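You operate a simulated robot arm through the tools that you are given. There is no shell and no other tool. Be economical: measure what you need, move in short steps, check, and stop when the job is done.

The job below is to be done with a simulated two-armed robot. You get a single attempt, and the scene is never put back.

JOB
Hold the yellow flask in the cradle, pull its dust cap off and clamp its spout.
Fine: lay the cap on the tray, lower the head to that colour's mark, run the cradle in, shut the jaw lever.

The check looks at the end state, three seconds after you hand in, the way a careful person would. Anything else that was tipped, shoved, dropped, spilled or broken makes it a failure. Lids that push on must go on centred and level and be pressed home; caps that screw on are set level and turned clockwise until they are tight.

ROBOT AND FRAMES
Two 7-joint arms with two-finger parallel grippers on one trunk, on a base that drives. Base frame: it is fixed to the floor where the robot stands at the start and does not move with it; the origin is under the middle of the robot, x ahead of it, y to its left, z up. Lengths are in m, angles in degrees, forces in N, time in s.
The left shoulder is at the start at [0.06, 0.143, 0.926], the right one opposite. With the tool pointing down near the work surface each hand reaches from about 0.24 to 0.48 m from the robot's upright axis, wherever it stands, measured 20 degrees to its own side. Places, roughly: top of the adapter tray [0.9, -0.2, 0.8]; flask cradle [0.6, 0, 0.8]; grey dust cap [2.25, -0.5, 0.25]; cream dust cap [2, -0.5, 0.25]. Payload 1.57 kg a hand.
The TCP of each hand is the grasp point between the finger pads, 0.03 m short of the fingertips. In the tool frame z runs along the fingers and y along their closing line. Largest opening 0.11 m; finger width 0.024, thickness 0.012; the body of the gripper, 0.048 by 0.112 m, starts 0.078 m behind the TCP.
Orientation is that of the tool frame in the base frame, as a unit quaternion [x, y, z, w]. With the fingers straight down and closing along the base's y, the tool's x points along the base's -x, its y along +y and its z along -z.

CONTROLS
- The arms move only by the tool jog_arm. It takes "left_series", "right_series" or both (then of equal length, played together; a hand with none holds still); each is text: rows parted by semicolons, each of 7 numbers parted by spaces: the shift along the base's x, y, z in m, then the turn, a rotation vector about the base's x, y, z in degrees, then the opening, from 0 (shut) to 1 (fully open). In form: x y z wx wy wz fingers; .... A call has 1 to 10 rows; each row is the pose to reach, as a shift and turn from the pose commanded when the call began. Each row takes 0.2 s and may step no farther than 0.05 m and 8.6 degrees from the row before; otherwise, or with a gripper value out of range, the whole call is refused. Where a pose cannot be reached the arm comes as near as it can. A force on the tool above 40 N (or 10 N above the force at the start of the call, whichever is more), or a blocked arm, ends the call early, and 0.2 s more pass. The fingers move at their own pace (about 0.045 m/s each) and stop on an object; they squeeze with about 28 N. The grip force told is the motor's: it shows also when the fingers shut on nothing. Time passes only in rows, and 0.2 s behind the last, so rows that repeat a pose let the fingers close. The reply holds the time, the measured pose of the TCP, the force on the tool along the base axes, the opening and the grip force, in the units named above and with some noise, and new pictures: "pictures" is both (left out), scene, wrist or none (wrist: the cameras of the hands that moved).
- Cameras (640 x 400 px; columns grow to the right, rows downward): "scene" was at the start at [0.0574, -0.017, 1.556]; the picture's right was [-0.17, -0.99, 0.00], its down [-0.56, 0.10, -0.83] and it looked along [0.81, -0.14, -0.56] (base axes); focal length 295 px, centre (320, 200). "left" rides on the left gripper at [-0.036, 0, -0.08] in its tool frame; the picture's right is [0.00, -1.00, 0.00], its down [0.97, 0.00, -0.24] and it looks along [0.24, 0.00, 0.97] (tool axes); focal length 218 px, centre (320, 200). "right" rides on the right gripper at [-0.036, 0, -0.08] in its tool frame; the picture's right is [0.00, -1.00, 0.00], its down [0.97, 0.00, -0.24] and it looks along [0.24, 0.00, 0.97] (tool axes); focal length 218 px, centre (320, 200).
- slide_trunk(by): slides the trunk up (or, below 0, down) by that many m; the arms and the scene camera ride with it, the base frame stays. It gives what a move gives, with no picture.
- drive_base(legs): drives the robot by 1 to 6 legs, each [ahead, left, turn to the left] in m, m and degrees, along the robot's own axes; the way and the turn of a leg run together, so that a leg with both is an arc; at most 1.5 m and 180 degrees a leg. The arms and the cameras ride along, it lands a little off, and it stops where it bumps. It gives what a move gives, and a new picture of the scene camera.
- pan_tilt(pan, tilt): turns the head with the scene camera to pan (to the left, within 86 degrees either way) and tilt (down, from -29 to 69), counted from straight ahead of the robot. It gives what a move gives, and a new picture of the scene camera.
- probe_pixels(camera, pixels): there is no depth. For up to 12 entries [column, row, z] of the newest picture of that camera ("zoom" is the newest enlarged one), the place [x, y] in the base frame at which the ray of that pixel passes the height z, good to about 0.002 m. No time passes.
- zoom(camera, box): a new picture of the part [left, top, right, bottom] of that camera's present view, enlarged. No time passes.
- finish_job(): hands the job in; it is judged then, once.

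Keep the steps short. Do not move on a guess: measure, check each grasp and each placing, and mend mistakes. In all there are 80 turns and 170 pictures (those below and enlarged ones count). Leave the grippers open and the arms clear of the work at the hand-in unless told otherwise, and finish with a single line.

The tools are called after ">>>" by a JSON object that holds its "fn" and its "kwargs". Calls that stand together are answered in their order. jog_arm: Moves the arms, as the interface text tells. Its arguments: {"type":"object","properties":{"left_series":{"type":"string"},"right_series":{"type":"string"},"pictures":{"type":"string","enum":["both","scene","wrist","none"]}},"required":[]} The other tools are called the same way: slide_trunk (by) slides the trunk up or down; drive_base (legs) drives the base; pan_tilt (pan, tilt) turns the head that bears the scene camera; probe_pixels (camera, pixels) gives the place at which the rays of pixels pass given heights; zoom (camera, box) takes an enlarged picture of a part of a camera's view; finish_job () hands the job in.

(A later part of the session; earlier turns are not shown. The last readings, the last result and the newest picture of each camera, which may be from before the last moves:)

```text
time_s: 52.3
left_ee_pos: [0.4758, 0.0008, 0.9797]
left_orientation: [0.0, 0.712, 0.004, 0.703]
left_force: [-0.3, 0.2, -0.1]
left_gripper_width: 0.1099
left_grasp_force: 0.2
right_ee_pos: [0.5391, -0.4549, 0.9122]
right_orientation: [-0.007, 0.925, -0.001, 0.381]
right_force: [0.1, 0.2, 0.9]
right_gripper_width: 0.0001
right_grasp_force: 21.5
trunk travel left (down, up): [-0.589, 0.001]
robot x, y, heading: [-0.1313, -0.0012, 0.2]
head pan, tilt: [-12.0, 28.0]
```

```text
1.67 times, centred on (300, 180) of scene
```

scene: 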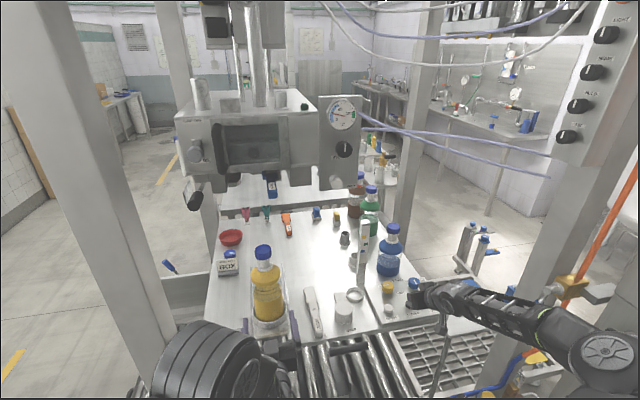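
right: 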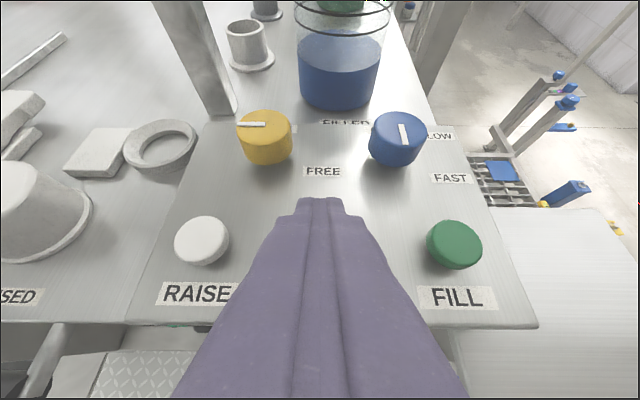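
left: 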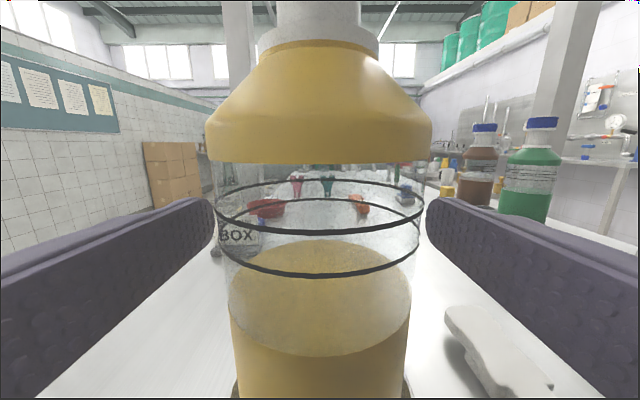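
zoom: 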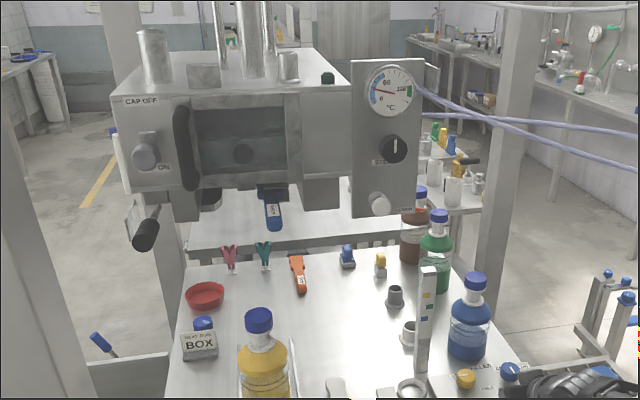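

>>> {"fn": "probe_pixels", "kwargs": {"camera": "zoom", "pixels": [[427, 296, 1.0], [427, 296, 1.04], [427, 296, 1.08], [421, 372, 0.83], [430, 268, 1.04], [430, 268, 1.08], [430, 268, 1.12], [385, 217, 1.2], [385, 217, 1.25], [262, 362, 1.0], [258, 315, 1.12], [258, 315, 1.1]]}}

>>> {"fn": "zoom", "kwargs": {"camera": "scene", "box": [300, 80, 400, 180]}}

```text
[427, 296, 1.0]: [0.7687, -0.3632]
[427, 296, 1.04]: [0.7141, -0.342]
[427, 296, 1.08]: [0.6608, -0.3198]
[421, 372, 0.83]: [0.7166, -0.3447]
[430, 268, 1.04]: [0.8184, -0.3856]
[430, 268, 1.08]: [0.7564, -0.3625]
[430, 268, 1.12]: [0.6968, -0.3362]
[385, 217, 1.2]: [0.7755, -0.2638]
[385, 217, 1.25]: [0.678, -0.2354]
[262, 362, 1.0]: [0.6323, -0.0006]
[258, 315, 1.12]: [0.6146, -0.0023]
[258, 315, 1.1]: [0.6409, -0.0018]
```

```text
4.00 times, centred on (350, 130) of scene
```

zoom: 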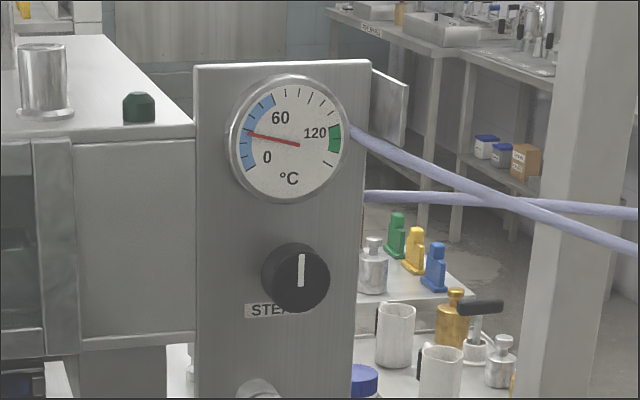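

The yellow mark is at about z 1.04 on the rule at [0.715, -0.345]. To find which part of the head is read against it, I'll raise the right hand and look at the head's right flank with its camera.

>>> {"fn": "jog_arm", "kwargs": {"right_series": "-0.02 0 0.03 0 -8 0 0; -0.04 0 0.07 0 -16 0 0; -0.06 0 0.11 0 -24 0 0; -0.07 0 0.15 0 -32 0 0; -0.07 0 0.19 0 -40 0 0; -0.07 0 0.22 0 -45 0 0", "pictures": "none"}}

>>> {"fn": "jog_arm", "kwargs": {"right_series": "0 0 0 0 0 8 0; 0 0 0 0 0 16 0; 0 0 0 0 0 24 0; 0 0 0 0 0 24 0", "pictures": "wrist"}}

>>> {"fn": "zoom", "kwargs": {"camera": "right", "box": [150, 0, 500, 220]}}

```text
time_s: 53.7
left_ee_pos: [0.4757, -0.0005, 0.9802]
left_orientation: [0.0, 0.712, 0.004, 0.703]
left_force: [-0.1, -0.5, 0.3]
left_gripper_width: 0.1098
left_grasp_force: 0.0
right_ee_pos: [0.4702, -0.4541, 1.1325]
right_orientation: [-0.006, 0.707, -0.004, 0.707]
right_force: [0.3, -0.6, -0.1]
right_gripper_width: 0.0001
right_grasp_force: 21.4
trunk travel left (down, up): [-0.589, 0.001]
robot x, y, heading: [-0.1273, -0.0, -0.1]
head pan, tilt: [-12.0, 28.0]
```

```text
time_s: 54.7
left_ee_pos: [0.476, 0.0004, 0.9786]
left_orientation: [0.001, 0.712, 0.003, 0.703]
left_force: [0.3, 0.8, 0.3]
left_gripper_width: 0.1102
left_grasp_force: 0.0
right_ee_pos: [0.4691, -0.4554, 1.1323]
right_orientation: [-0.153, 0.691, 0.144, 0.692]
right_force: [-0.8, 0.4, 0.8]
right_gripper_width: 0.0
right_grasp_force: 21.4
trunk travel left (down, up): [-0.589, 0.001]
robot x, y, heading: [-0.1301, -0.0031, -0.0]
head pan, tilt: [-12.0, 28.0]
```

right: 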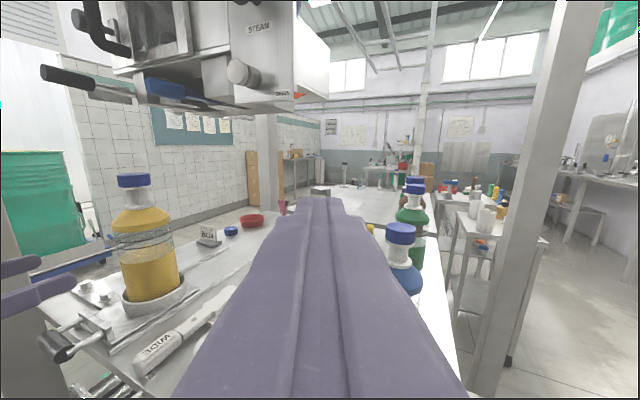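

```text
1.82 times, centred on (325, 110) of right
```

zoom: 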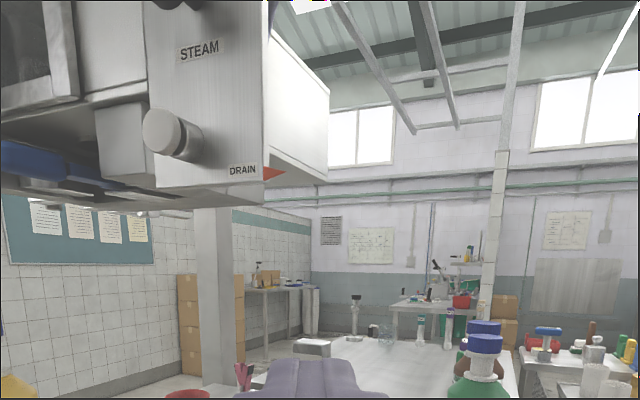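

I see a red pointer on the panel's lower right side (right picture ≈ (299, 95)), now at z ≈ 1.24; it needs to drop about 0.2 m to the yellow mark. Go back to the LOWER button.

>>> {"fn": "jog_arm", "kwargs": {"right_series": "0 0 0 0 0 -8 0; 0 0 0 0 0 -16 0; 0 0 0 0 0 -24 0", "pictures": "none"}}

>>> {"fn": "jog_arm", "kwargs": {"right_series": "0 0 -0.03 0 8 0 0; 0 0 -0.07 0 16 0 0; 0.01 0 -0.11 0 24 0 0; 0.03 0 -0.15 0 32 0 0; 0.05 0 -0.19 0 40 0 0; 0.07 0 -0.215 0 45 0 0; 0.07 0 -0.215 0 45 0 0", "pictures": "none"}}

>>> {"fn": "pan_tilt", "kwargs": {"pan": -18, "tilt": 36}}

```text
time_s: 55.5
left_ee_pos: [0.4756, 0.0016, 0.9802]
left_orientation: [0.0, 0.711, 0.004, 0.703]
left_force: [0.8, 0.4, 0.0]
left_gripper_width: 0.1099
left_grasp_force: 0.1
right_ee_pos: [0.47, -0.4499, 1.1235]
right_orientation: [-0.043, 0.719, 0.029, 0.693]
right_force: [0.2, -0.2, 0.1]
right_gripper_width: 0.0002
right_grasp_force: 21.5
right hand out of reach, approached as far as the arm can: row 3
trunk travel left (down, up): [-0.589, 0.001]
robot x, y, heading: [-0.1259, 0.0007, -0.0]
head pan, tilt: [-12.0, 28.0]
```

```text
time_s: 57.1
left_ee_pos: [0.4768, 0.0, 0.9806]
left_orientation: [0.001, 0.711, 0.004, 0.703]
left_force: [-0.2, 0.0, -0.2]
left_gripper_width: 0.1101
left_grasp_force: 0.0
right_ee_pos: [0.5389, -0.4501, 0.9089]
right_orientation: [-0.028, 0.93, 0.044, 0.364]
right_force: [-0.1, 0.1, 0.1]
right_gripper_width: 0.0002
right_grasp_force: 21.3
trunk travel left (down, up): [-0.589, 0.001]
robot x, y, heading: [-0.131, 0.0012, -0.0]
head pan, tilt: [-12.0, 28.0]
```

```text
time_s: 57.8
left_ee_pos: [0.4759, 0.0002, 0.9806]
left_orientation: [0.0, 0.711, 0.004, 0.703]
left_force: [0.2, 0.5, 0.8]
left_gripper_width: 0.1099
left_grasp_force: 0.0
right_ee_pos: [0.5407, -0.4507, 0.9075]
right_orientation: [-0.029, 0.93, 0.045, 0.365]
right_force: [-0.2, -0.4, -0.9]
right_gripper_width: 0.0001
right_grasp_force: 20.9
trunk travel left (down, up): [-0.589, 0.001]
robot x, y, heading: [-0.1342, -0.0003, -0.0]
head pan, tilt: [-18.0, 36.0]
```

scene: 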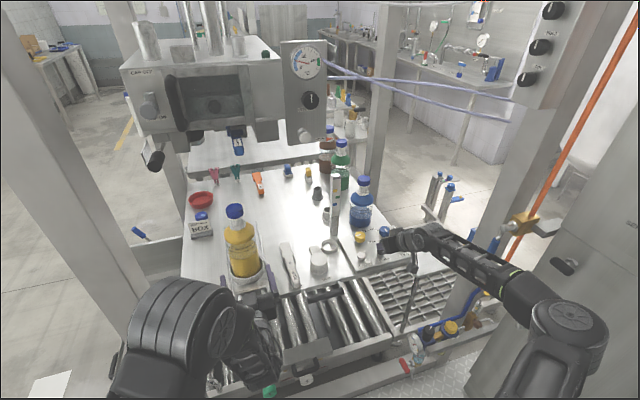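

Fingertips are just above LOWER. Press and hold ~1.9 s.

>>> {"fn": "jog_arm", "kwargs": {"right_series": "0 -0.005 -0.002 0 0 0 0; 0 -0.005 -0.017 0 0 0 0; 0 -0.005 -0.017 0 0 0 0; 0 -0.005 -0.017 0 0 0 0; 0 -0.005 -0.017 0 0 0 0; 0 -0.005 -0.017 0 0 0 0; 0 -0.005 -0.017 0 0 0 0; 0 -0.005 -0.017 0 0 0 0; 0 -0.005 -0.017 0 0 0 0; 0 -0.005 0.002 0 0 0 0", "pictures": "scene"}}

>>> {"fn": "zoom", "kwargs": {"camera": "scene", "box": [110, 30, 390, 290]}}

```text
time_s: 60.0
left_ee_pos: [0.4755, -0.0003, 0.9788]
left_orientation: [0.0, 0.711, 0.004, 0.703]
left_force: [-0.5, 1.1, -1.0]
left_gripper_width: 0.1102
left_grasp_force: 0.0
right_ee_pos: [0.5394, -0.4557, 0.909]
right_orientation: [-0.028, 0.93, 0.044, 0.364]
right_force: [-0.5, -0.4, -0.2]
right_gripper_width: 0.0001
right_grasp_force: 21.7
trunk travel left (down, up): [-0.589, 0.001]
robot x, y, heading: [-0.1312, 0.0012, 0.1]
head pan, tilt: [-18.0, 36.0]
```

scene: 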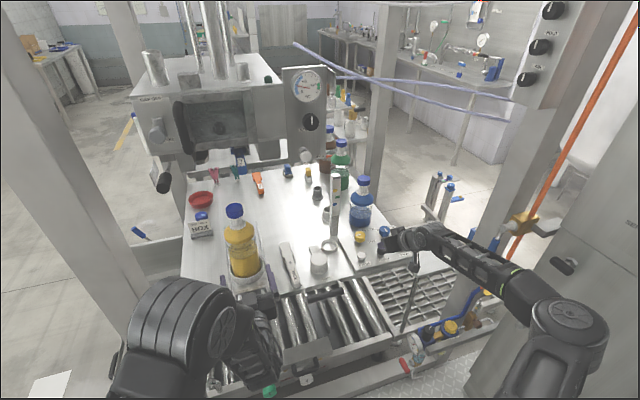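

```text
1.54 times, centred on (250, 160) of scene
```

zoom: 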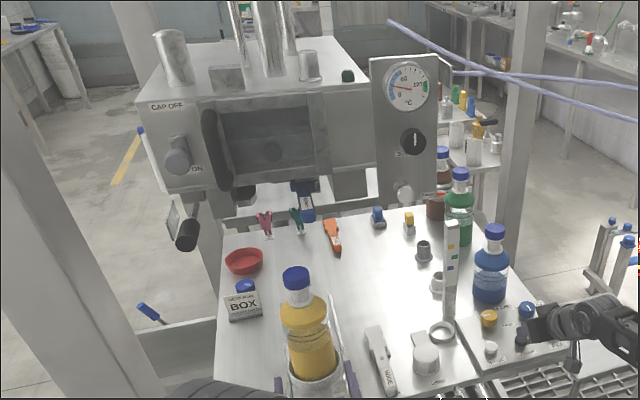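

Dropped ~0.06 m. Repeat once more.

>>> {"fn": "jog_arm", "kwargs": {"right_series": "0 0 -0.018 0 0 0 0; 0 0 -0.018 0 0 0 0; 0 0 -0.018 0 0 0 0; 0 0 -0.018 0 0 0 0; 0 0 -0.018 0 0 0 0; 0 0 -0.018 0 0 0 0; 0 0 -0.018 0 0 0 0; 0 0 -0.018 0 0 0 0; 0 0 -0.018 0 0 0 0; 0 0 0 0 0 0 0", "pictures": "scene"}}

>>> {"fn": "zoom", "kwargs": {"camera": "scene", "box": [270, 130, 390, 260]}}

```text
time_s: 62.2
left_ee_pos: [0.4759, 0.0009, 0.9809]
left_orientation: [0.0, 0.712, 0.004, 0.703]
left_force: [0.3, 1.0, -1.1]
left_gripper_width: 0.1099
left_grasp_force: 0.0
right_ee_pos: [0.5404, -0.4571, 0.9095]
right_orientation: [-0.029, 0.93, 0.044, 0.363]
right_force: [0.1, -0.1, 0.0]
right_gripper_width: 0.0
right_grasp_force: 21.5
trunk travel left (down, up): [-0.589, 0.001]
robot x, y, heading: [-0.1308, 0.0015, 0.0]
head pan, tilt: [-18.0, 36.0]
```

scene: 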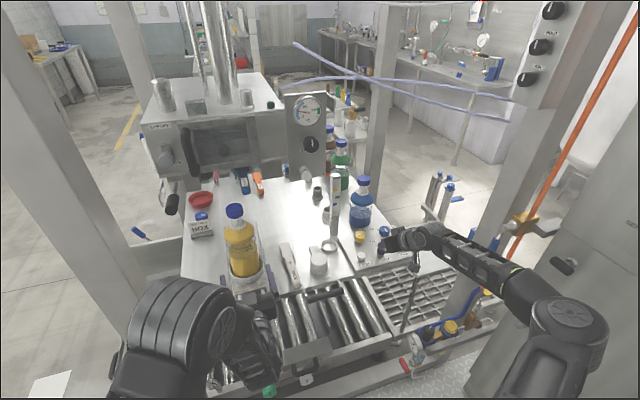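

```text
3.08 times, centred on (330, 195) of scene
```

zoom: 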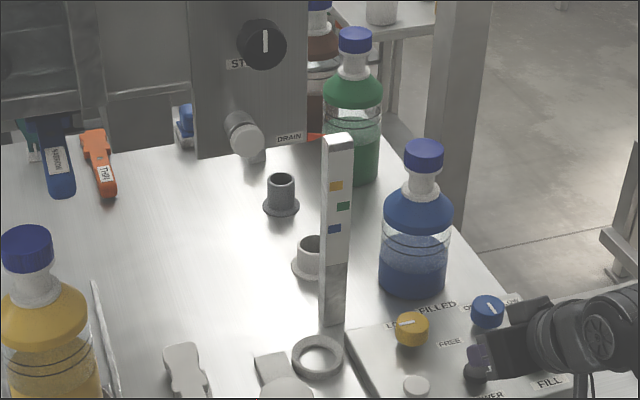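

The red pointer (zoom ≈ (315,137)) is now next to the rule's top, yellow mark at row 186: about 0.07 m to go. Press ~7 rows.

>>> {"fn": "jog_arm", "kwargs": {"right_series": "0 0 -0.018 0 0 0 0; 0 0 -0.018 0 0 0 0; 0 0 -0.018 0 0 0 0; 0 0 -0.018 0 0 0 0; 0 0 -0.018 0 0 0 0; 0 0 -0.018 0 0 0 0; 0 0 -0.018 0 0 0 0; 0 0 0 0 0 0 0", "pictures": "scene"}}

>>> {"fn": "zoom", "kwargs": {"camera": "scene", "box": [290, 150, 370, 230]}}

```text
time_s: 64.0
left_ee_pos: [0.4759, 0.001, 0.9791]
left_orientation: [0.0, 0.712, 0.004, 0.703]
left_force: [0.4, -0.4, 0.5]
left_gripper_width: 0.1098
left_grasp_force: 0.0
right_ee_pos: [0.5387, -0.4561, 0.9095]
right_orientation: [-0.028, 0.93, 0.043, 0.364]
right_force: [0.5, -0.3, 0.6]
right_gripper_width: 0.0002
right_grasp_force: 21.4
trunk travel left (down, up): [-0.589, 0.001]
robot x, y, heading: [-0.1276, 0.0017, 0.1]
head pan, tilt: [-18.0, 36.0]
```

scene: 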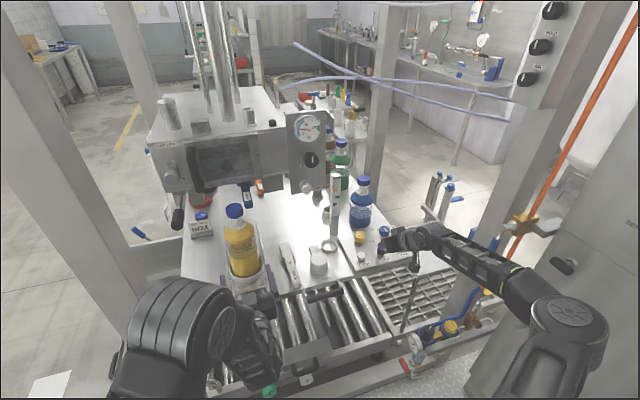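

```text
5.00 times, centred on (330, 190) of scene
```

zoom: 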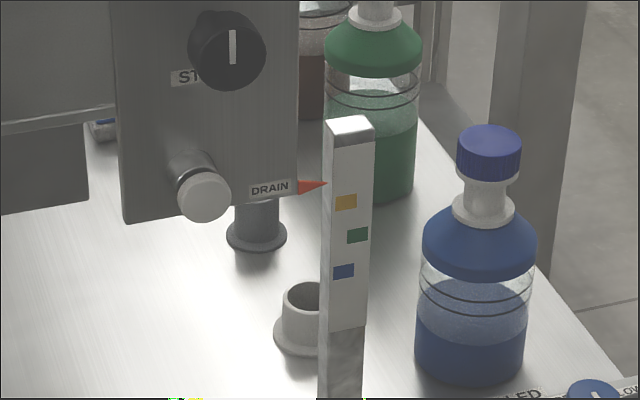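

Pointer tip is at zoom (328,184), the yellow mark's centre level there ≈ row 204: about 4 picture pixels (≈ 0.016 m) left. Press 2 rows.

>>> {"fn": "jog_arm", "kwargs": {"right_series": "0 0 -0.018 0 0 0 0; 0 0 -0.018 0 0 0 0; 0 0 0 0 0 0 0; 0 0 0 0 0 0 0", "pictures": "none"}}

>>> {"fn": "zoom", "kwargs": {"camera": "scene", "box": [310, 170, 350, 210]}}

```text
time_s: 65.0
left_ee_pos: [0.4763, 0.0003, 0.9794]
left_orientation: [0.0, 0.712, 0.005, 0.703]
left_force: [-0.4, -0.4, 0.9]
left_gripper_width: 0.1099
left_grasp_force: 0.1
right_ee_pos: [0.5415, -0.4573, 0.9096]
right_orientation: [-0.029, 0.93, 0.045, 0.365]
right_force: [0.5, -0.2, 0.0]
right_gripper_width: 0.0001
right_grasp_force: 21.4
trunk travel left (down, up): [-0.589, 0.001]
robot x, y, heading: [-0.1283, 0.0013, 0.1]
head pan, tilt: [-18.0, 36.0]
```

```text
10.00 times, centred on (330, 190) of scene
```

zoom: 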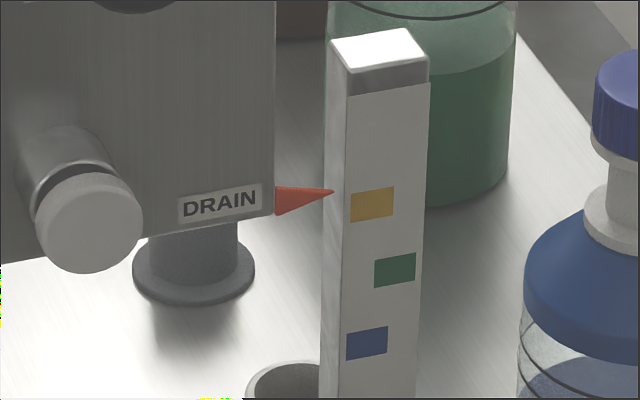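

By this view ~0.007 m remains, but the slant can fool me. I'll take a level look with the right wrist camera (camera at z ≈ 1.04).

>>> {"fn": "jog_arm", "kwargs": {"right_series": "-0.02 0 0.03 0 -8 0 0; -0.03 0 0.05 0 -16 0 0; -0.04 0 0.06 0 -24 0 0; -0.05 0 0.08 0 -32 0 0; -0.05 0 0.09 0 -40 0 0; -0.05 0 0.095 0 -45 0 0; -0.05 0 0.095 0 -45 0 0", "pictures": "wrist"}}

>>> {"fn": "zoom", "kwargs": {"camera": "right", "box": [180, 80, 340, 200]}}

```text
time_s: 66.6
left_ee_pos: [0.4756, 0.0001, 0.9793]
left_orientation: [0.001, 0.712, 0.003, 0.703]
left_force: [0.7, -0.9, -0.6]
left_gripper_width: 0.1102
left_grasp_force: 0.0
right_ee_pos: [0.4889, -0.4531, 1.0165]
right_orientation: [-0.062, 0.722, 0.049, 0.687]
right_force: [-0.1, 0.4, 0.3]
right_gripper_width: 0.0002
right_grasp_force: 21.2
right hand out of reach, approached as far as the arm can: row 6, 7
trunk travel left (down, up): [-0.589, 0.001]
robot x, y, heading: [-0.1291, -0.0003, 0.1]
head pan, tilt: [-18.0, 36.0]
```

right: 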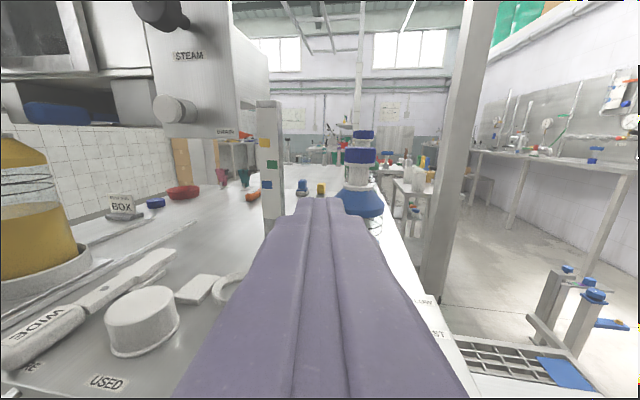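

```text
3.33 times, centred on (260, 140) of right
```

zoom: 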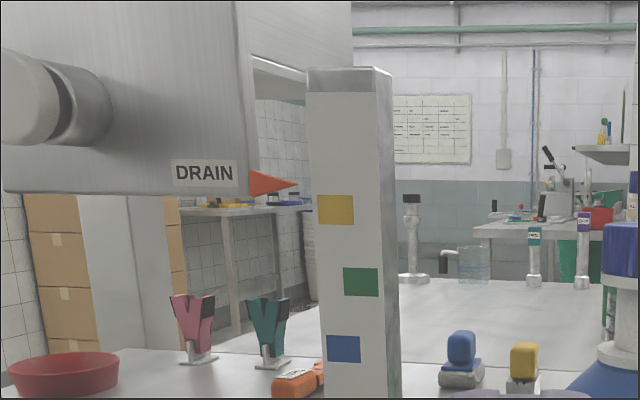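

Level view: pointer tip z ≈ 1.052 (at the horizon), yellow centre ≈ 1.040 — about 0.011 m still to lower. Return to the button.

>>> {"fn": "jog_arm", "kwargs": {"right_series": "0 0 -0.005 0 8 0 0; 0.01 0 -0.02 0 16 0 0; 0.02 0 -0.04 0 24 0 0; 0.03 0 -0.06 0 32 0 0; 0.05 -0.002 -0.09 0 40 0 0; 0.051 -0.003 -0.107 0 43 0 0; 0.051 -0.003 -0.107 0 43 0 0", "pictures": "wrist"}}

```text
time_s: 68.2
left_ee_pos: [0.477, 0.0005, 0.9795]
left_orientation: [0.0, 0.712, 0.004, 0.703]
left_force: [-0.4, 0.7, -0.8]
left_gripper_width: 0.11
left_grasp_force: 0.1
right_ee_pos: [0.5223, -0.4543, 0.9028]
right_orientation: [-0.031, 0.911, 0.048, 0.409]
right_force: [0.3, 0.8, -0.2]
right_gripper_width: 0.0002
right_grasp_force: 20.9
right hand out of reach, approached as far as the arm can: row 4, 5, 6, 7
trunk travel left (down, up): [-0.589, 0.001]
robot x, y, heading: [-0.1316, -0.0004, 0.1]
head pan, tilt: [-18.0, 36.0]
```

right: 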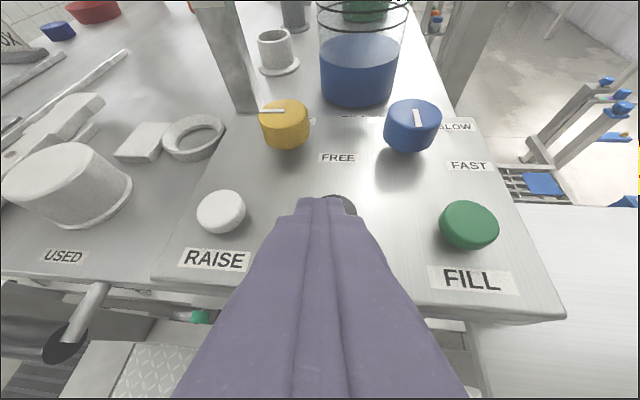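

The LOWER button peeks out just ahead and right of the tips. Raise slightly, shift forward 0.014 and right 0.006, then a 2-row press.

>>> {"fn": "jog_arm", "kwargs": {"right_series": "0 -0.003 0.006 0 0 0 0; 0.014 -0.006 0.006 0 0 0 0; 0.014 -0.006 0.004 0 0 0 0; 0.014 -0.006 0.004 0 0 0 0", "pictures": "wrist"}}

```text
time_s: 69.2
left_ee_pos: [0.4752, 0.0017, 0.979]
left_orientation: [0.0, 0.711, 0.004, 0.703]
left_force: [0.4, -0.1, -0.1]
left_gripper_width: 0.1101
left_grasp_force: 0.1
right_ee_pos: [0.5287, -0.4593, 0.9053]
right_orientation: [-0.032, 0.909, 0.051, 0.412]
right_force: [0.0, 0.9, 0.4]
right_gripper_width: 0.0001
right_grasp_force: 20.9
right hand out of reach, approached as far as the arm can: row 2, 3, 4
trunk travel left (down, up): [-0.589, 0.001]
robot x, y, heading: [-0.1319, 0.0014, 0.1]
head pan, tilt: [-18.0, 36.0]
```

right: 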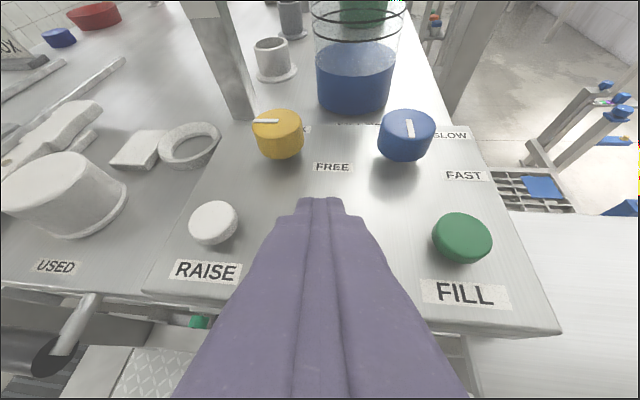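

>>> {"fn": "jog_arm", "kwargs": {"right_series": "0 0 -0.015 0 0 0 0; 0 0 -0.015 0 0 0 0; 0 0 0.004 0 0 0 0; 0 0 0.004 0 0 0 0", "pictures": "none"}}

>>> {"fn": "zoom", "kwargs": {"camera": "scene", "box": [310, 170, 350, 210]}}

```text
time_s: 70.2
left_ee_pos: [0.476, 0.0004, 0.9789]
left_orientation: [0.0, 0.712, 0.005, 0.703]
left_force: [0.2, 0.7, 0.4]
left_gripper_width: 0.1098
left_grasp_force: 0.1
right_ee_pos: [0.5266, -0.4577, 0.9108]
right_orientation: [-0.032, 0.909, 0.05, 0.412]
right_force: [0.6, 0.3, 0.4]
right_gripper_width: 0.0001
right_grasp_force: 20.9
trunk travel left (down, up): [-0.589, 0.001]
robot x, y, heading: [-0.1287, 0.0004, 0.0]
head pan, tilt: [-18.0, 36.0]
```

```text
10.00 times, centred on (330, 190) of scene
```

zoom: 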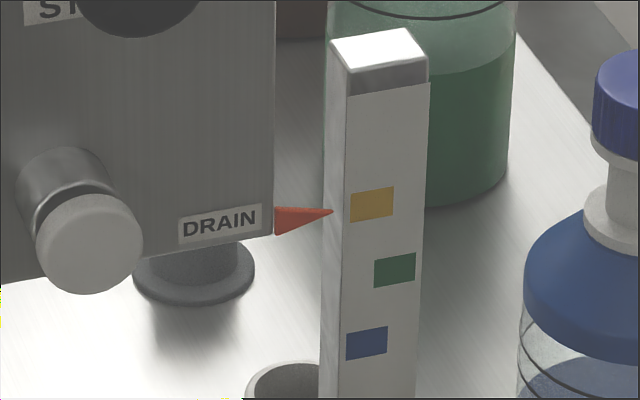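

Tip is now level with the yellow mark in this view. I'll verify with a level look as I take the hand away from the console.

>>> {"fn": "jog_arm", "kwargs": {"right_series": "-0.01 0 0.02 0 -8 0 0; -0.02 0 0.04 0 -16 0 0; -0.03 0 0.06 0 -24 0 0; -0.04 0 0.08 0 -32 0 0; -0.04 0 0.095 0 -40 0 0; -0.04 0 0.095 0 -40 0 0", "pictures": "wrist"}}

>>> {"fn": "zoom", "kwargs": {"camera": "right", "box": [180, 80, 340, 200]}}

```text
time_s: 71.6
left_ee_pos: [0.4765, 0.0005, 0.9794]
left_orientation: [0.0, 0.712, 0.004, 0.702]
left_force: [-0.6, -0.3, 0.3]
left_gripper_width: 0.1099
left_grasp_force: 0.0
right_ee_pos: [0.4881, -0.4615, 1.0168]
right_orientation: [-0.055, 0.718, 0.044, 0.693]
right_force: [-0.6, 0.3, -0.4]
right_gripper_width: 0.0
right_grasp_force: 21.0
right hand out of reach, approached as far as the arm can: row 5, 6
trunk travel left (down, up): [-0.589, 0.001]
robot x, y, heading: [-0.1314, 0.0002, 0.2]
head pan, tilt: [-18.0, 36.0]
```

right: 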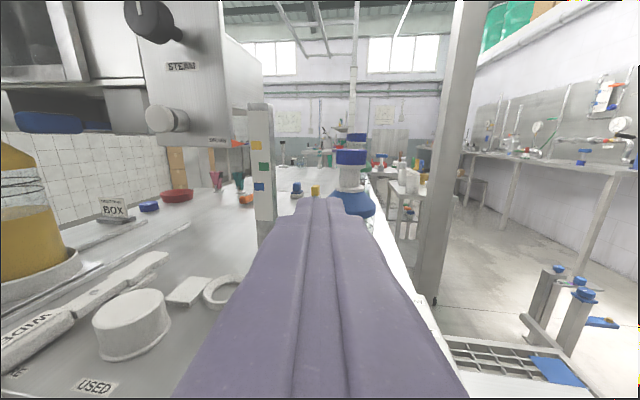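

```text
3.33 times, centred on (260, 140) of right
```

zoom: 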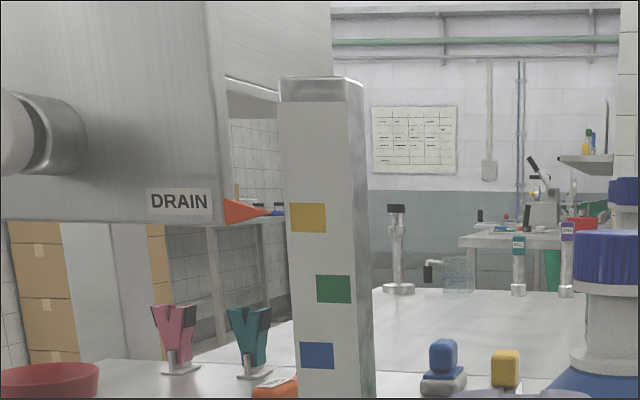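

Level view: the pointer tip lies within the yellow mark (about 0.003 m above its centre) – good. Next the cradle. Pitch the left hand 45° down and shut it, to see the cradle handle; take the right hand back out of the way.

>>> {"fn": "jog_arm", "kwargs": {"left_series": "-0.01 0 0.01 0 8 0 1; -0.02 0 0.02 0 16 0 0.8; -0.03 0 0.02 0 24 0 0.5; -0.04 0 0.02 0 32 0 0.3; -0.05 0 0.02 0 40 0 0; -0.06 0 0.02 0 45 0 0; -0.06 0 0.02 0 45 0 0", "right_series": "-0.01 -0.01 0.01 0 4 0 0; -0.02 -0.02 0.02 0 8 0 0; -0.03 -0.03 0.03 0 12 0 0.1; -0.04 -0.04 0.04 0 16 0 0.1; -0.05 -0.05 0.05 0 20 0 0.1; -0.06 -0.05 0.05 0 20 0 0.1; -0.06 -0.05 0.05 0 20 0 0.1", "pictures": "both"}}

```text
time_s: 73.2
left_ee_pos: [0.416, 0.0003, 1.0001]
left_orientation: [0.002, 0.926, 0.003, 0.376]
left_force: [0.3, -0.3, 0.7]
left_gripper_width: 0.0
left_grasp_force: 4.7
right_ee_pos: [0.4285, -0.5088, 1.0556]
right_orientation: [-0.041, 0.826, 0.043, 0.56]
right_force: [0.3, -0.5, 0.4]
right_gripper_width: 0.0112
right_grasp_force: 0.0
trunk travel left (down, up): [-0.589, 0.001]
robot x, y, heading: [-0.1303, 0.0018, 0.1]
head pan, tilt: [-18.0, 36.0]
```

scene: 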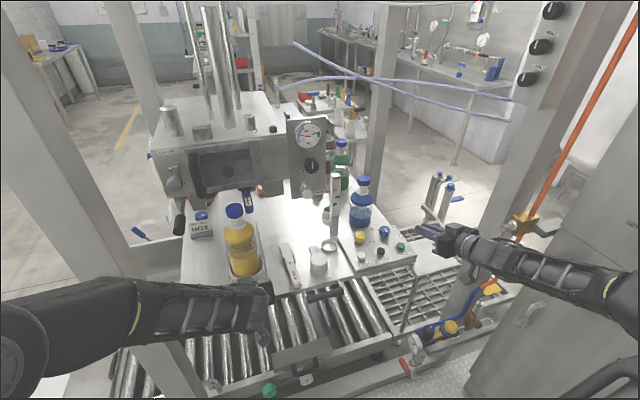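
right: 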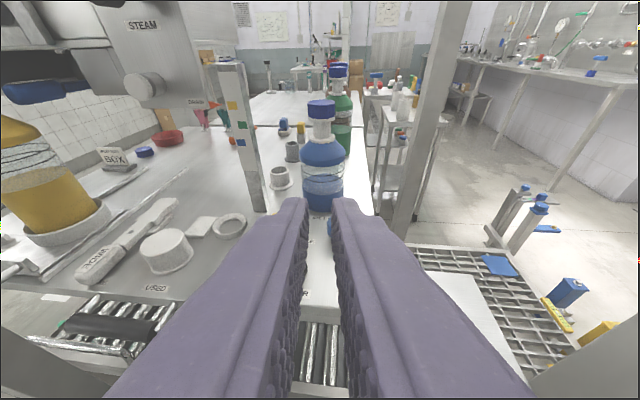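
left: 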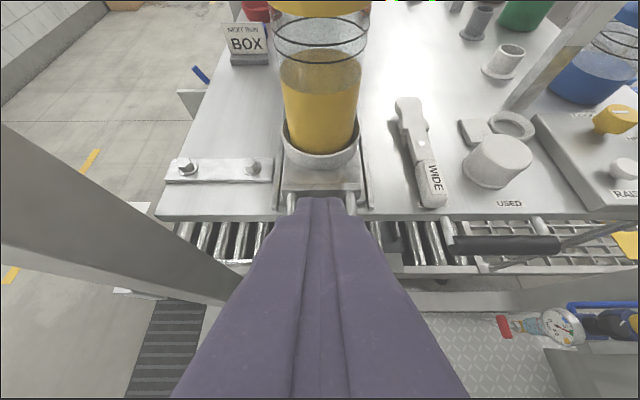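

The cradle handle is hidden behind the shut fingers; open them to look through.

>>> {"fn": "jog_arm", "kwargs": {"left_series": "0 0 0 0 0 0 1; 0 0 0 0 0 0 1; 0 0 0 0 0 0 1; 0 0 0 0 0 0 1; 0 0 0 0 0 0 1; 0 0 0 0 0 0 1", "pictures": "wrist"}}

>>> {"fn": "probe_pixels", "kwargs": {"camera": "left", "pixels": [[322, 245, 0.8], [322, 245, 0.82], [322, 203, 0.83], [265, 245, 0.82], [375, 245, 0.82], [322, 130, 0.87]]}}

```text
time_s: 74.6
left_ee_pos: [0.4163, 0.0, 1.0001]
left_orientation: [0.002, 0.927, 0.004, 0.376]
left_force: [0.0, 0.7, -0.2]
left_gripper_width: 0.1099
left_grasp_force: 0.1
right_ee_pos: [0.4283, -0.509, 1.0555]
right_orientation: [-0.04, 0.826, 0.042, 0.561]
right_force: [0.0, 0.0, -0.5]
right_gripper_width: 0.0112
right_grasp_force: 0.1
trunk travel left (down, up): [-0.589, 0.001]
robot x, y, heading: [-0.1323, 0.0009, 0.3]
head pan, tilt: [-18.0, 36.0]
```

left: 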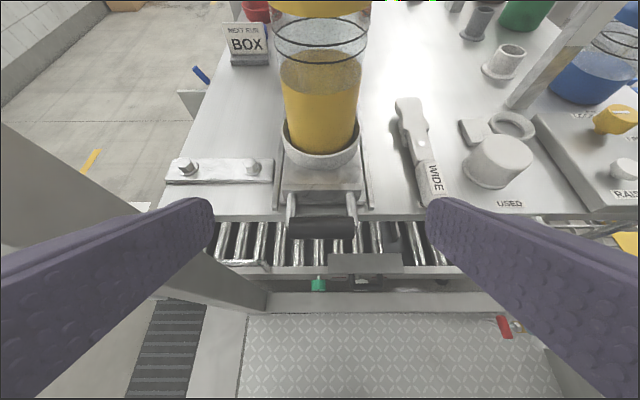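

```text
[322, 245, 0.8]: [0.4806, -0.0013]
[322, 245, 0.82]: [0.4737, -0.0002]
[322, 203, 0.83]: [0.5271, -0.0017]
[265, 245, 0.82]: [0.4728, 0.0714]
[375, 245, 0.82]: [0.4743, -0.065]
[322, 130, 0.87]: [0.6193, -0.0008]
```

The bar handle is at about x 0.487, z 0.85 (rows 217–238). Shut the fingers, tilt to about 20° down and come down behind the bar.

>>> {"fn": "jog_arm", "kwargs": {"left_series": "-0.01 0 -0.02 0 -5 0 0.7; -0.02 0 -0.05 0 -10 0 0.4; -0.03 0 -0.08 0 -15 0 0.2; -0.03 0 -0.11 0 -20 0 0; -0.03 0 -0.13 0 -25 0 0; -0.03 0 -0.138 0 -25 0 0; -0.03 0 -0.138 0 -25 0 0"}}

```text
time_s: 76.2
left_ee_pos: [0.3858, 0.0003, 0.8609]
left_orientation: [0.001, 0.823, 0.004, 0.569]
left_force: [-0.2, -0.4, 0.1]
left_gripper_width: 0.0
left_grasp_force: 14.4
right_ee_pos: [0.4283, -0.51, 1.0565]
right_orientation: [-0.041, 0.826, 0.043, 0.56]
right_force: [0.3, 0.2, -0.7]
right_gripper_width: 0.0109
right_grasp_force: 0.1
trunk travel left (down, up): [-0.589, 0.001]
robot x, y, heading: [-0.1296, 0.0005, 0.1]
head pan, tilt: [-18.0, 36.0]
```

scene: 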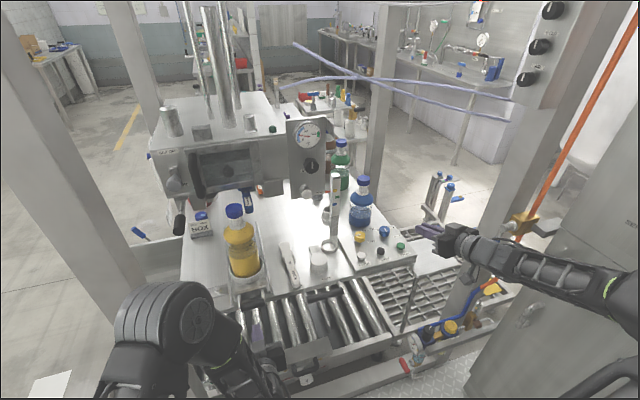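
left: 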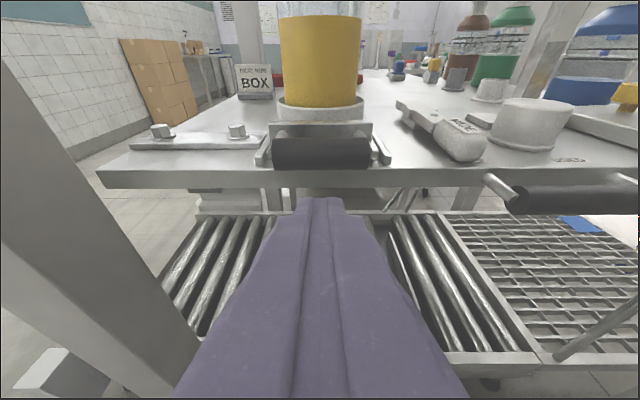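

The bar centre is at about [0.49, 0, 0.853]; the fingertips are at z 0.850, in line. Move straight ahead and begin pushing.

>>> {"fn": "jog_arm", "kwargs": {"left_series": "0.03 0 0.002 0 0 0 0; 0.06 0 0.002 0 0 0 0; 0.075 0 0.002 0 0 0 0; 0.09 0 0.002 0 0 0 0; 0.105 0 0.002 0 0 0 0; 0.105 0 0.002 0 0 0 0"}}

```text
time_s: 77.6
left_ee_pos: [0.492, 0.0007, 0.8641]
left_orientation: [0.002, 0.823, 0.003, 0.569]
left_force: [0.0, 1.2, -0.3]
left_gripper_width: 0.0
left_grasp_force: 21.2
right_ee_pos: [0.4285, -0.5088, 1.0568]
right_orientation: [-0.04, 0.826, 0.043, 0.56]
right_force: [0.6, 0.8, -0.7]
right_gripper_width: 0.0111
right_grasp_force: 0.0
trunk travel left (down, up): [-0.589, 0.001]
robot x, y, heading: [-0.13, 0.0001, 0.3]
head pan, tilt: [-18.0, 36.0]
```

scene: 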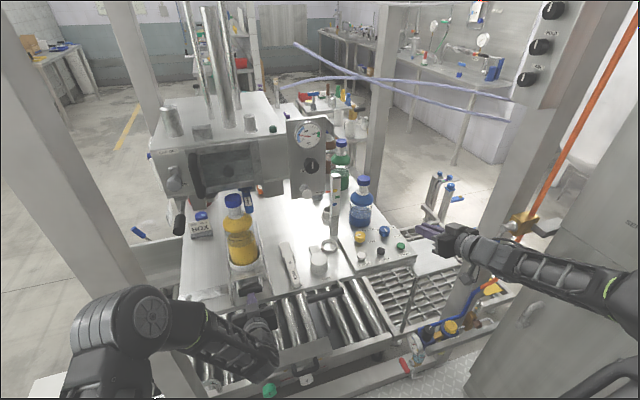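
left: 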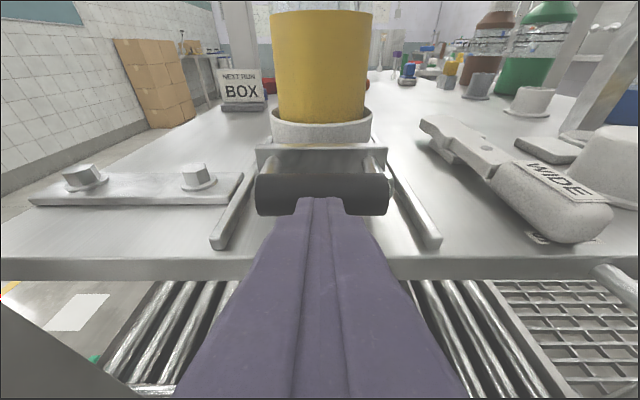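

The cradle slides easily. Before pushing on I'll check that the spout clears the blue NARROW jaw's handle.

>>> {"fn": "zoom", "kwargs": {"camera": "scene", "box": [150, 120, 330, 290]}}

>>> {"fn": "zoom", "kwargs": {"camera": "right", "box": [0, 0, 240, 250]}}

>>> {"fn": "pan_tilt", "kwargs": {"pan": 0, "tilt": 36}}

```text
2.35 times, centred on (240, 205) of scene
```

zoom: 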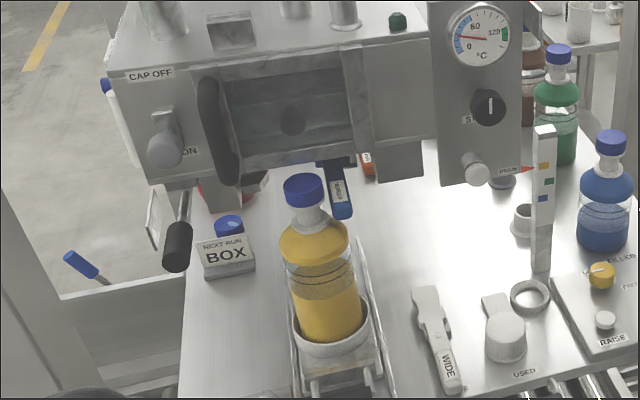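

```text
1.60 times, centred on (120, 125) of right
```

zoom: 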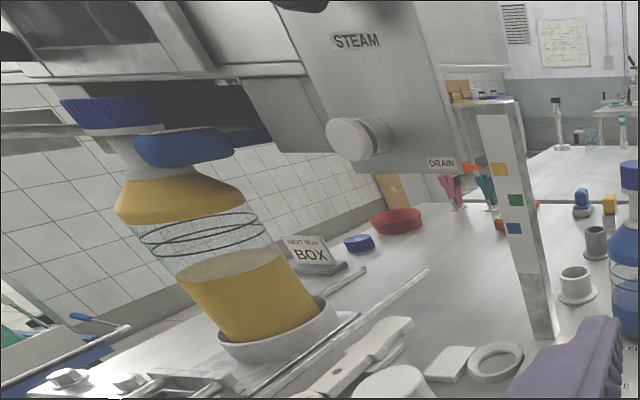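

```text
time_s: 78.4
left_ee_pos: [0.4921, 0.001, 0.8638]
left_orientation: [0.001, 0.823, 0.004, 0.568]
left_force: [0.6, 0.5, -0.9]
left_gripper_width: 0.0
left_grasp_force: 21.2
right_ee_pos: [0.4276, -0.5093, 1.0565]
right_orientation: [-0.039, 0.826, 0.042, 0.561]
right_force: [0.4, -0.5, -0.4]
right_gripper_width: 0.0112
right_grasp_force: 0.0
trunk travel left (down, up): [-0.589, 0.001]
robot x, y, heading: [-0.1278, -0.0001, 0.2]
head pan, tilt: [0.0, 36.0]
```

scene: 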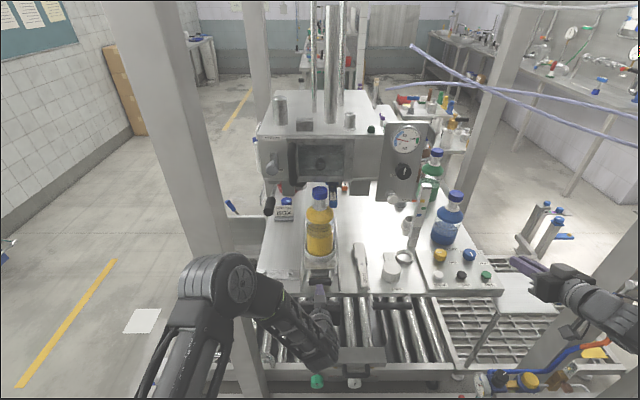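

>>> {"fn": "zoom", "kwargs": {"camera": "scene", "box": [280, 160, 370, 230]}}

>>> {"fn": "probe_pixels", "kwargs": {"camera": "scene", "pixels": [[319, 190, 1.11], [335, 208, 1.07], [335, 208, 1.05], [320, 265, 0.87]]}}

```text
5.71 times, centred on (325, 195) of scene
```

zoom: 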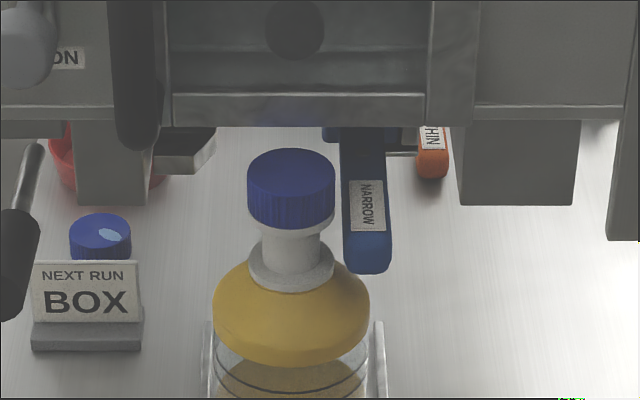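

```text
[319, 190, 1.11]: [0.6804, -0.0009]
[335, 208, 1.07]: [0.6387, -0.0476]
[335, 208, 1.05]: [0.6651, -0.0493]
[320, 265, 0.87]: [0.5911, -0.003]
```

The handle sits right of the neck with a gap, so the spout passes. Push on in steps of 0.015 and stop to look.

>>> {"fn": "jog_arm", "kwargs": {"left_series": "0.015 0 0 0 0 0 0; 0.03 0 0 0 0 0 0; 0.045 0 0 0 0 0 0; 0.06 0 0 0 0 0 0; 0.06 0 0 0 0 0 0"}}

>>> {"fn": "zoom", "kwargs": {"camera": "scene", "box": [260, 150, 390, 250]}}

```text
time_s: 79.6
left_ee_pos: [0.5501, 0.0007, 0.8639]
left_orientation: [0.001, 0.823, 0.004, 0.568]
left_force: [-1.1, 0.9, 0.1]
left_gripper_width: 0.0
left_grasp_force: 21.1
right_ee_pos: [0.4291, -0.5079, 1.056]
right_orientation: [-0.039, 0.826, 0.042, 0.56]
right_force: [-0.1, 0.3, -0.5]
right_gripper_width: 0.011
right_grasp_force: 0.0
trunk travel left (down, up): [-0.589, 0.001]
robot x, y, heading: [-0.1311, -0.0038, -0.0]
head pan, tilt: [0.0, 36.0]
```

scene: 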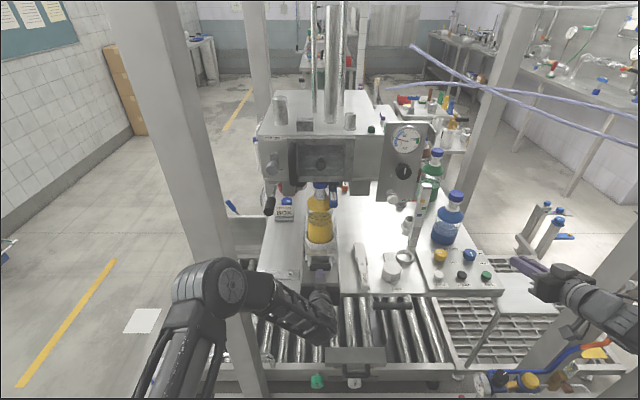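
left: 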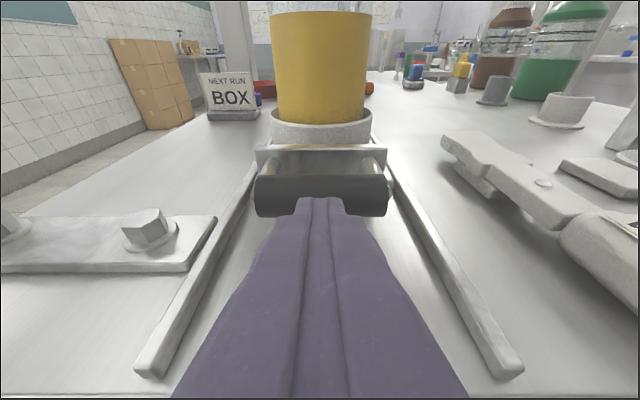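

```text
4.00 times, centred on (325, 200) of scene
```

zoom: 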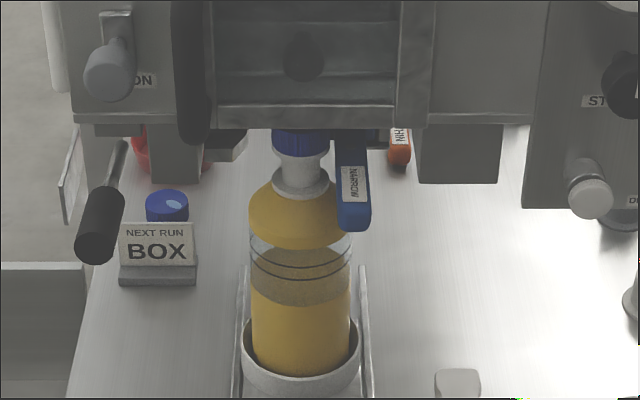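

Spout is entering under the head, no resistance. Continue in small steps.

>>> {"fn": "jog_arm", "kwargs": {"left_series": "0.01 0 0 0 0 0 0; 0.02 0 0 0 0 0 0; 0.03 0 0 0 0 0 0; 0.04 0 0 0 0 0 0; 0.05 0 0 0 0 0 0; 0.05 0 0 0 0 0 0"}}

>>> {"fn": "zoom", "kwargs": {"camera": "scene", "box": [260, 150, 390, 250]}}

>>> {"fn": "zoom", "kwargs": {"camera": "right", "box": [0, 0, 240, 250]}}

```text
time_s: 81.0
left_ee_pos: [0.602, 0.0002, 0.8642]
left_orientation: [0.001, 0.823, 0.004, 0.569]
left_force: [-1.0, 0.6, 1.9]
left_gripper_width: 0.0001
left_grasp_force: 21.3
right_ee_pos: [0.4289, -0.5079, 1.0562]
right_orientation: [-0.04, 0.826, 0.042, 0.56]
right_force: [0.4, -0.9, 0.1]
right_gripper_width: 0.011
right_grasp_force: 0.1
trunk travel left (down, up): [-0.589, 0.001]
robot x, y, heading: [-0.1309, -0.0071, -0.1]
head pan, tilt: [0.0, 36.0]
```

scene: 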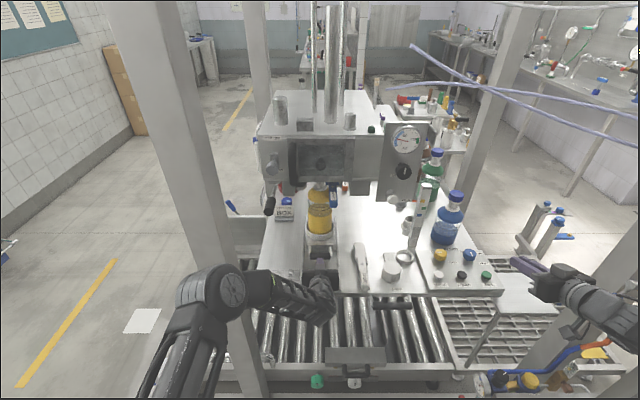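
left: 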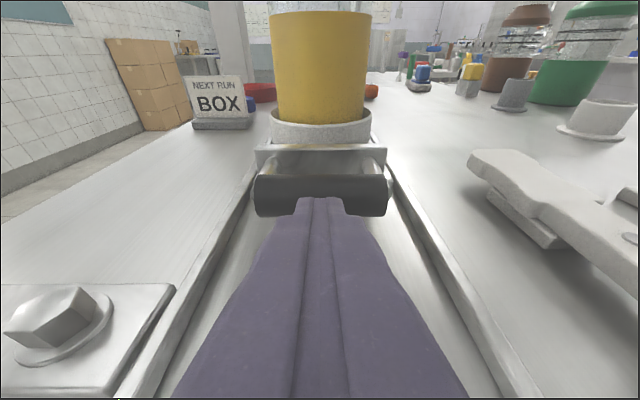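

```text
4.00 times, centred on (325, 200) of scene
```

zoom: 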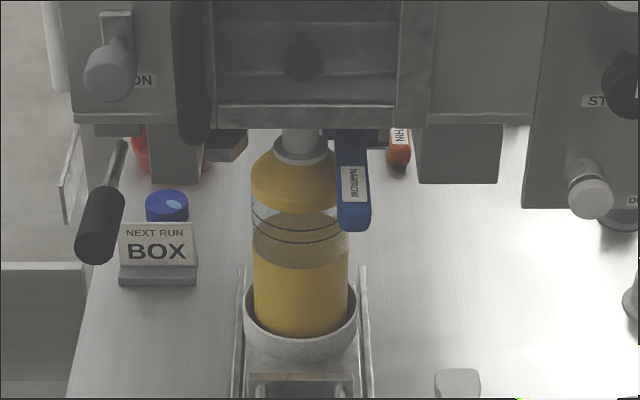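

```text
1.60 times, centred on (120, 125) of right
```

zoom: 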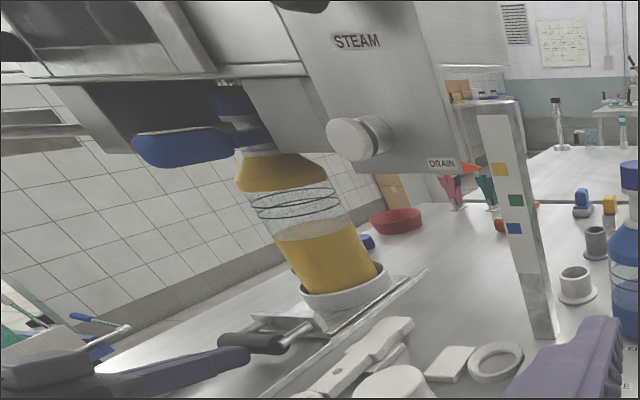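

Still free. The rails run a little further; push on gently until a stop is felt.

>>> {"fn": "jog_arm", "kwargs": {"left_series": "0.008 0 0 0 0 0 0; 0.016 0 0 0 0 0 0; 0.024 0 0 0 0 0 0; 0.032 0 0 0 0 0 0; 0.032 0 0 0 0 0 0"}}

>>> {"fn": "zoom", "kwargs": {"camera": "right", "box": [0, 0, 240, 250]}}

```text
time_s: 82.2
left_ee_pos: [0.6332, 0.0006, 0.8638]
left_orientation: [0.001, 0.823, 0.004, 0.569]
left_force: [-9.6, 1.8, 3.0]
left_gripper_width: 0.0
left_grasp_force: 21.3
right_ee_pos: [0.4264, -0.5093, 1.0565]
right_orientation: [-0.041, 0.827, 0.043, 0.559]
right_force: [-0.1, 0.1, 0.7]
right_gripper_width: 0.0106
right_grasp_force: 0.0
trunk travel left (down, up): [-0.589, 0.001]
robot x, y, heading: [-0.1276, 0.0017, 0.2]
head pan, tilt: [0.0, 36.0]
```

scene: 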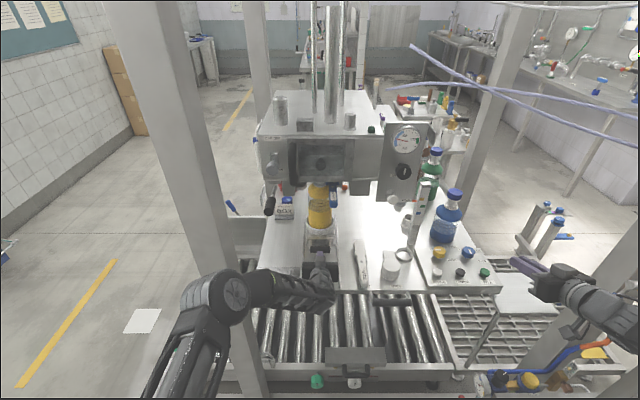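
left: 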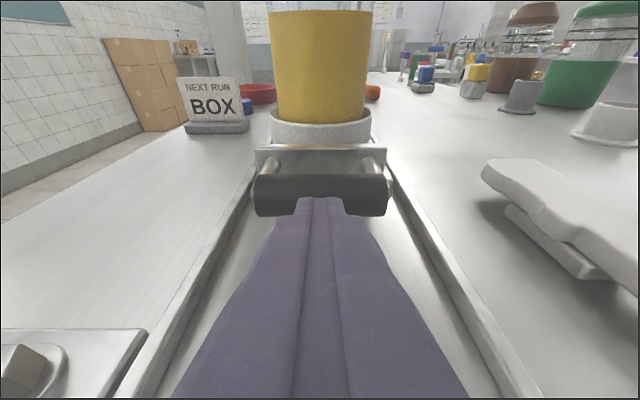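

```text
1.60 times, centred on (120, 125) of right
```

zoom: 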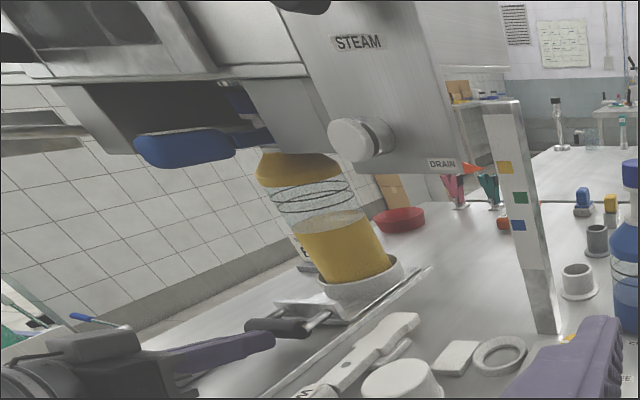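

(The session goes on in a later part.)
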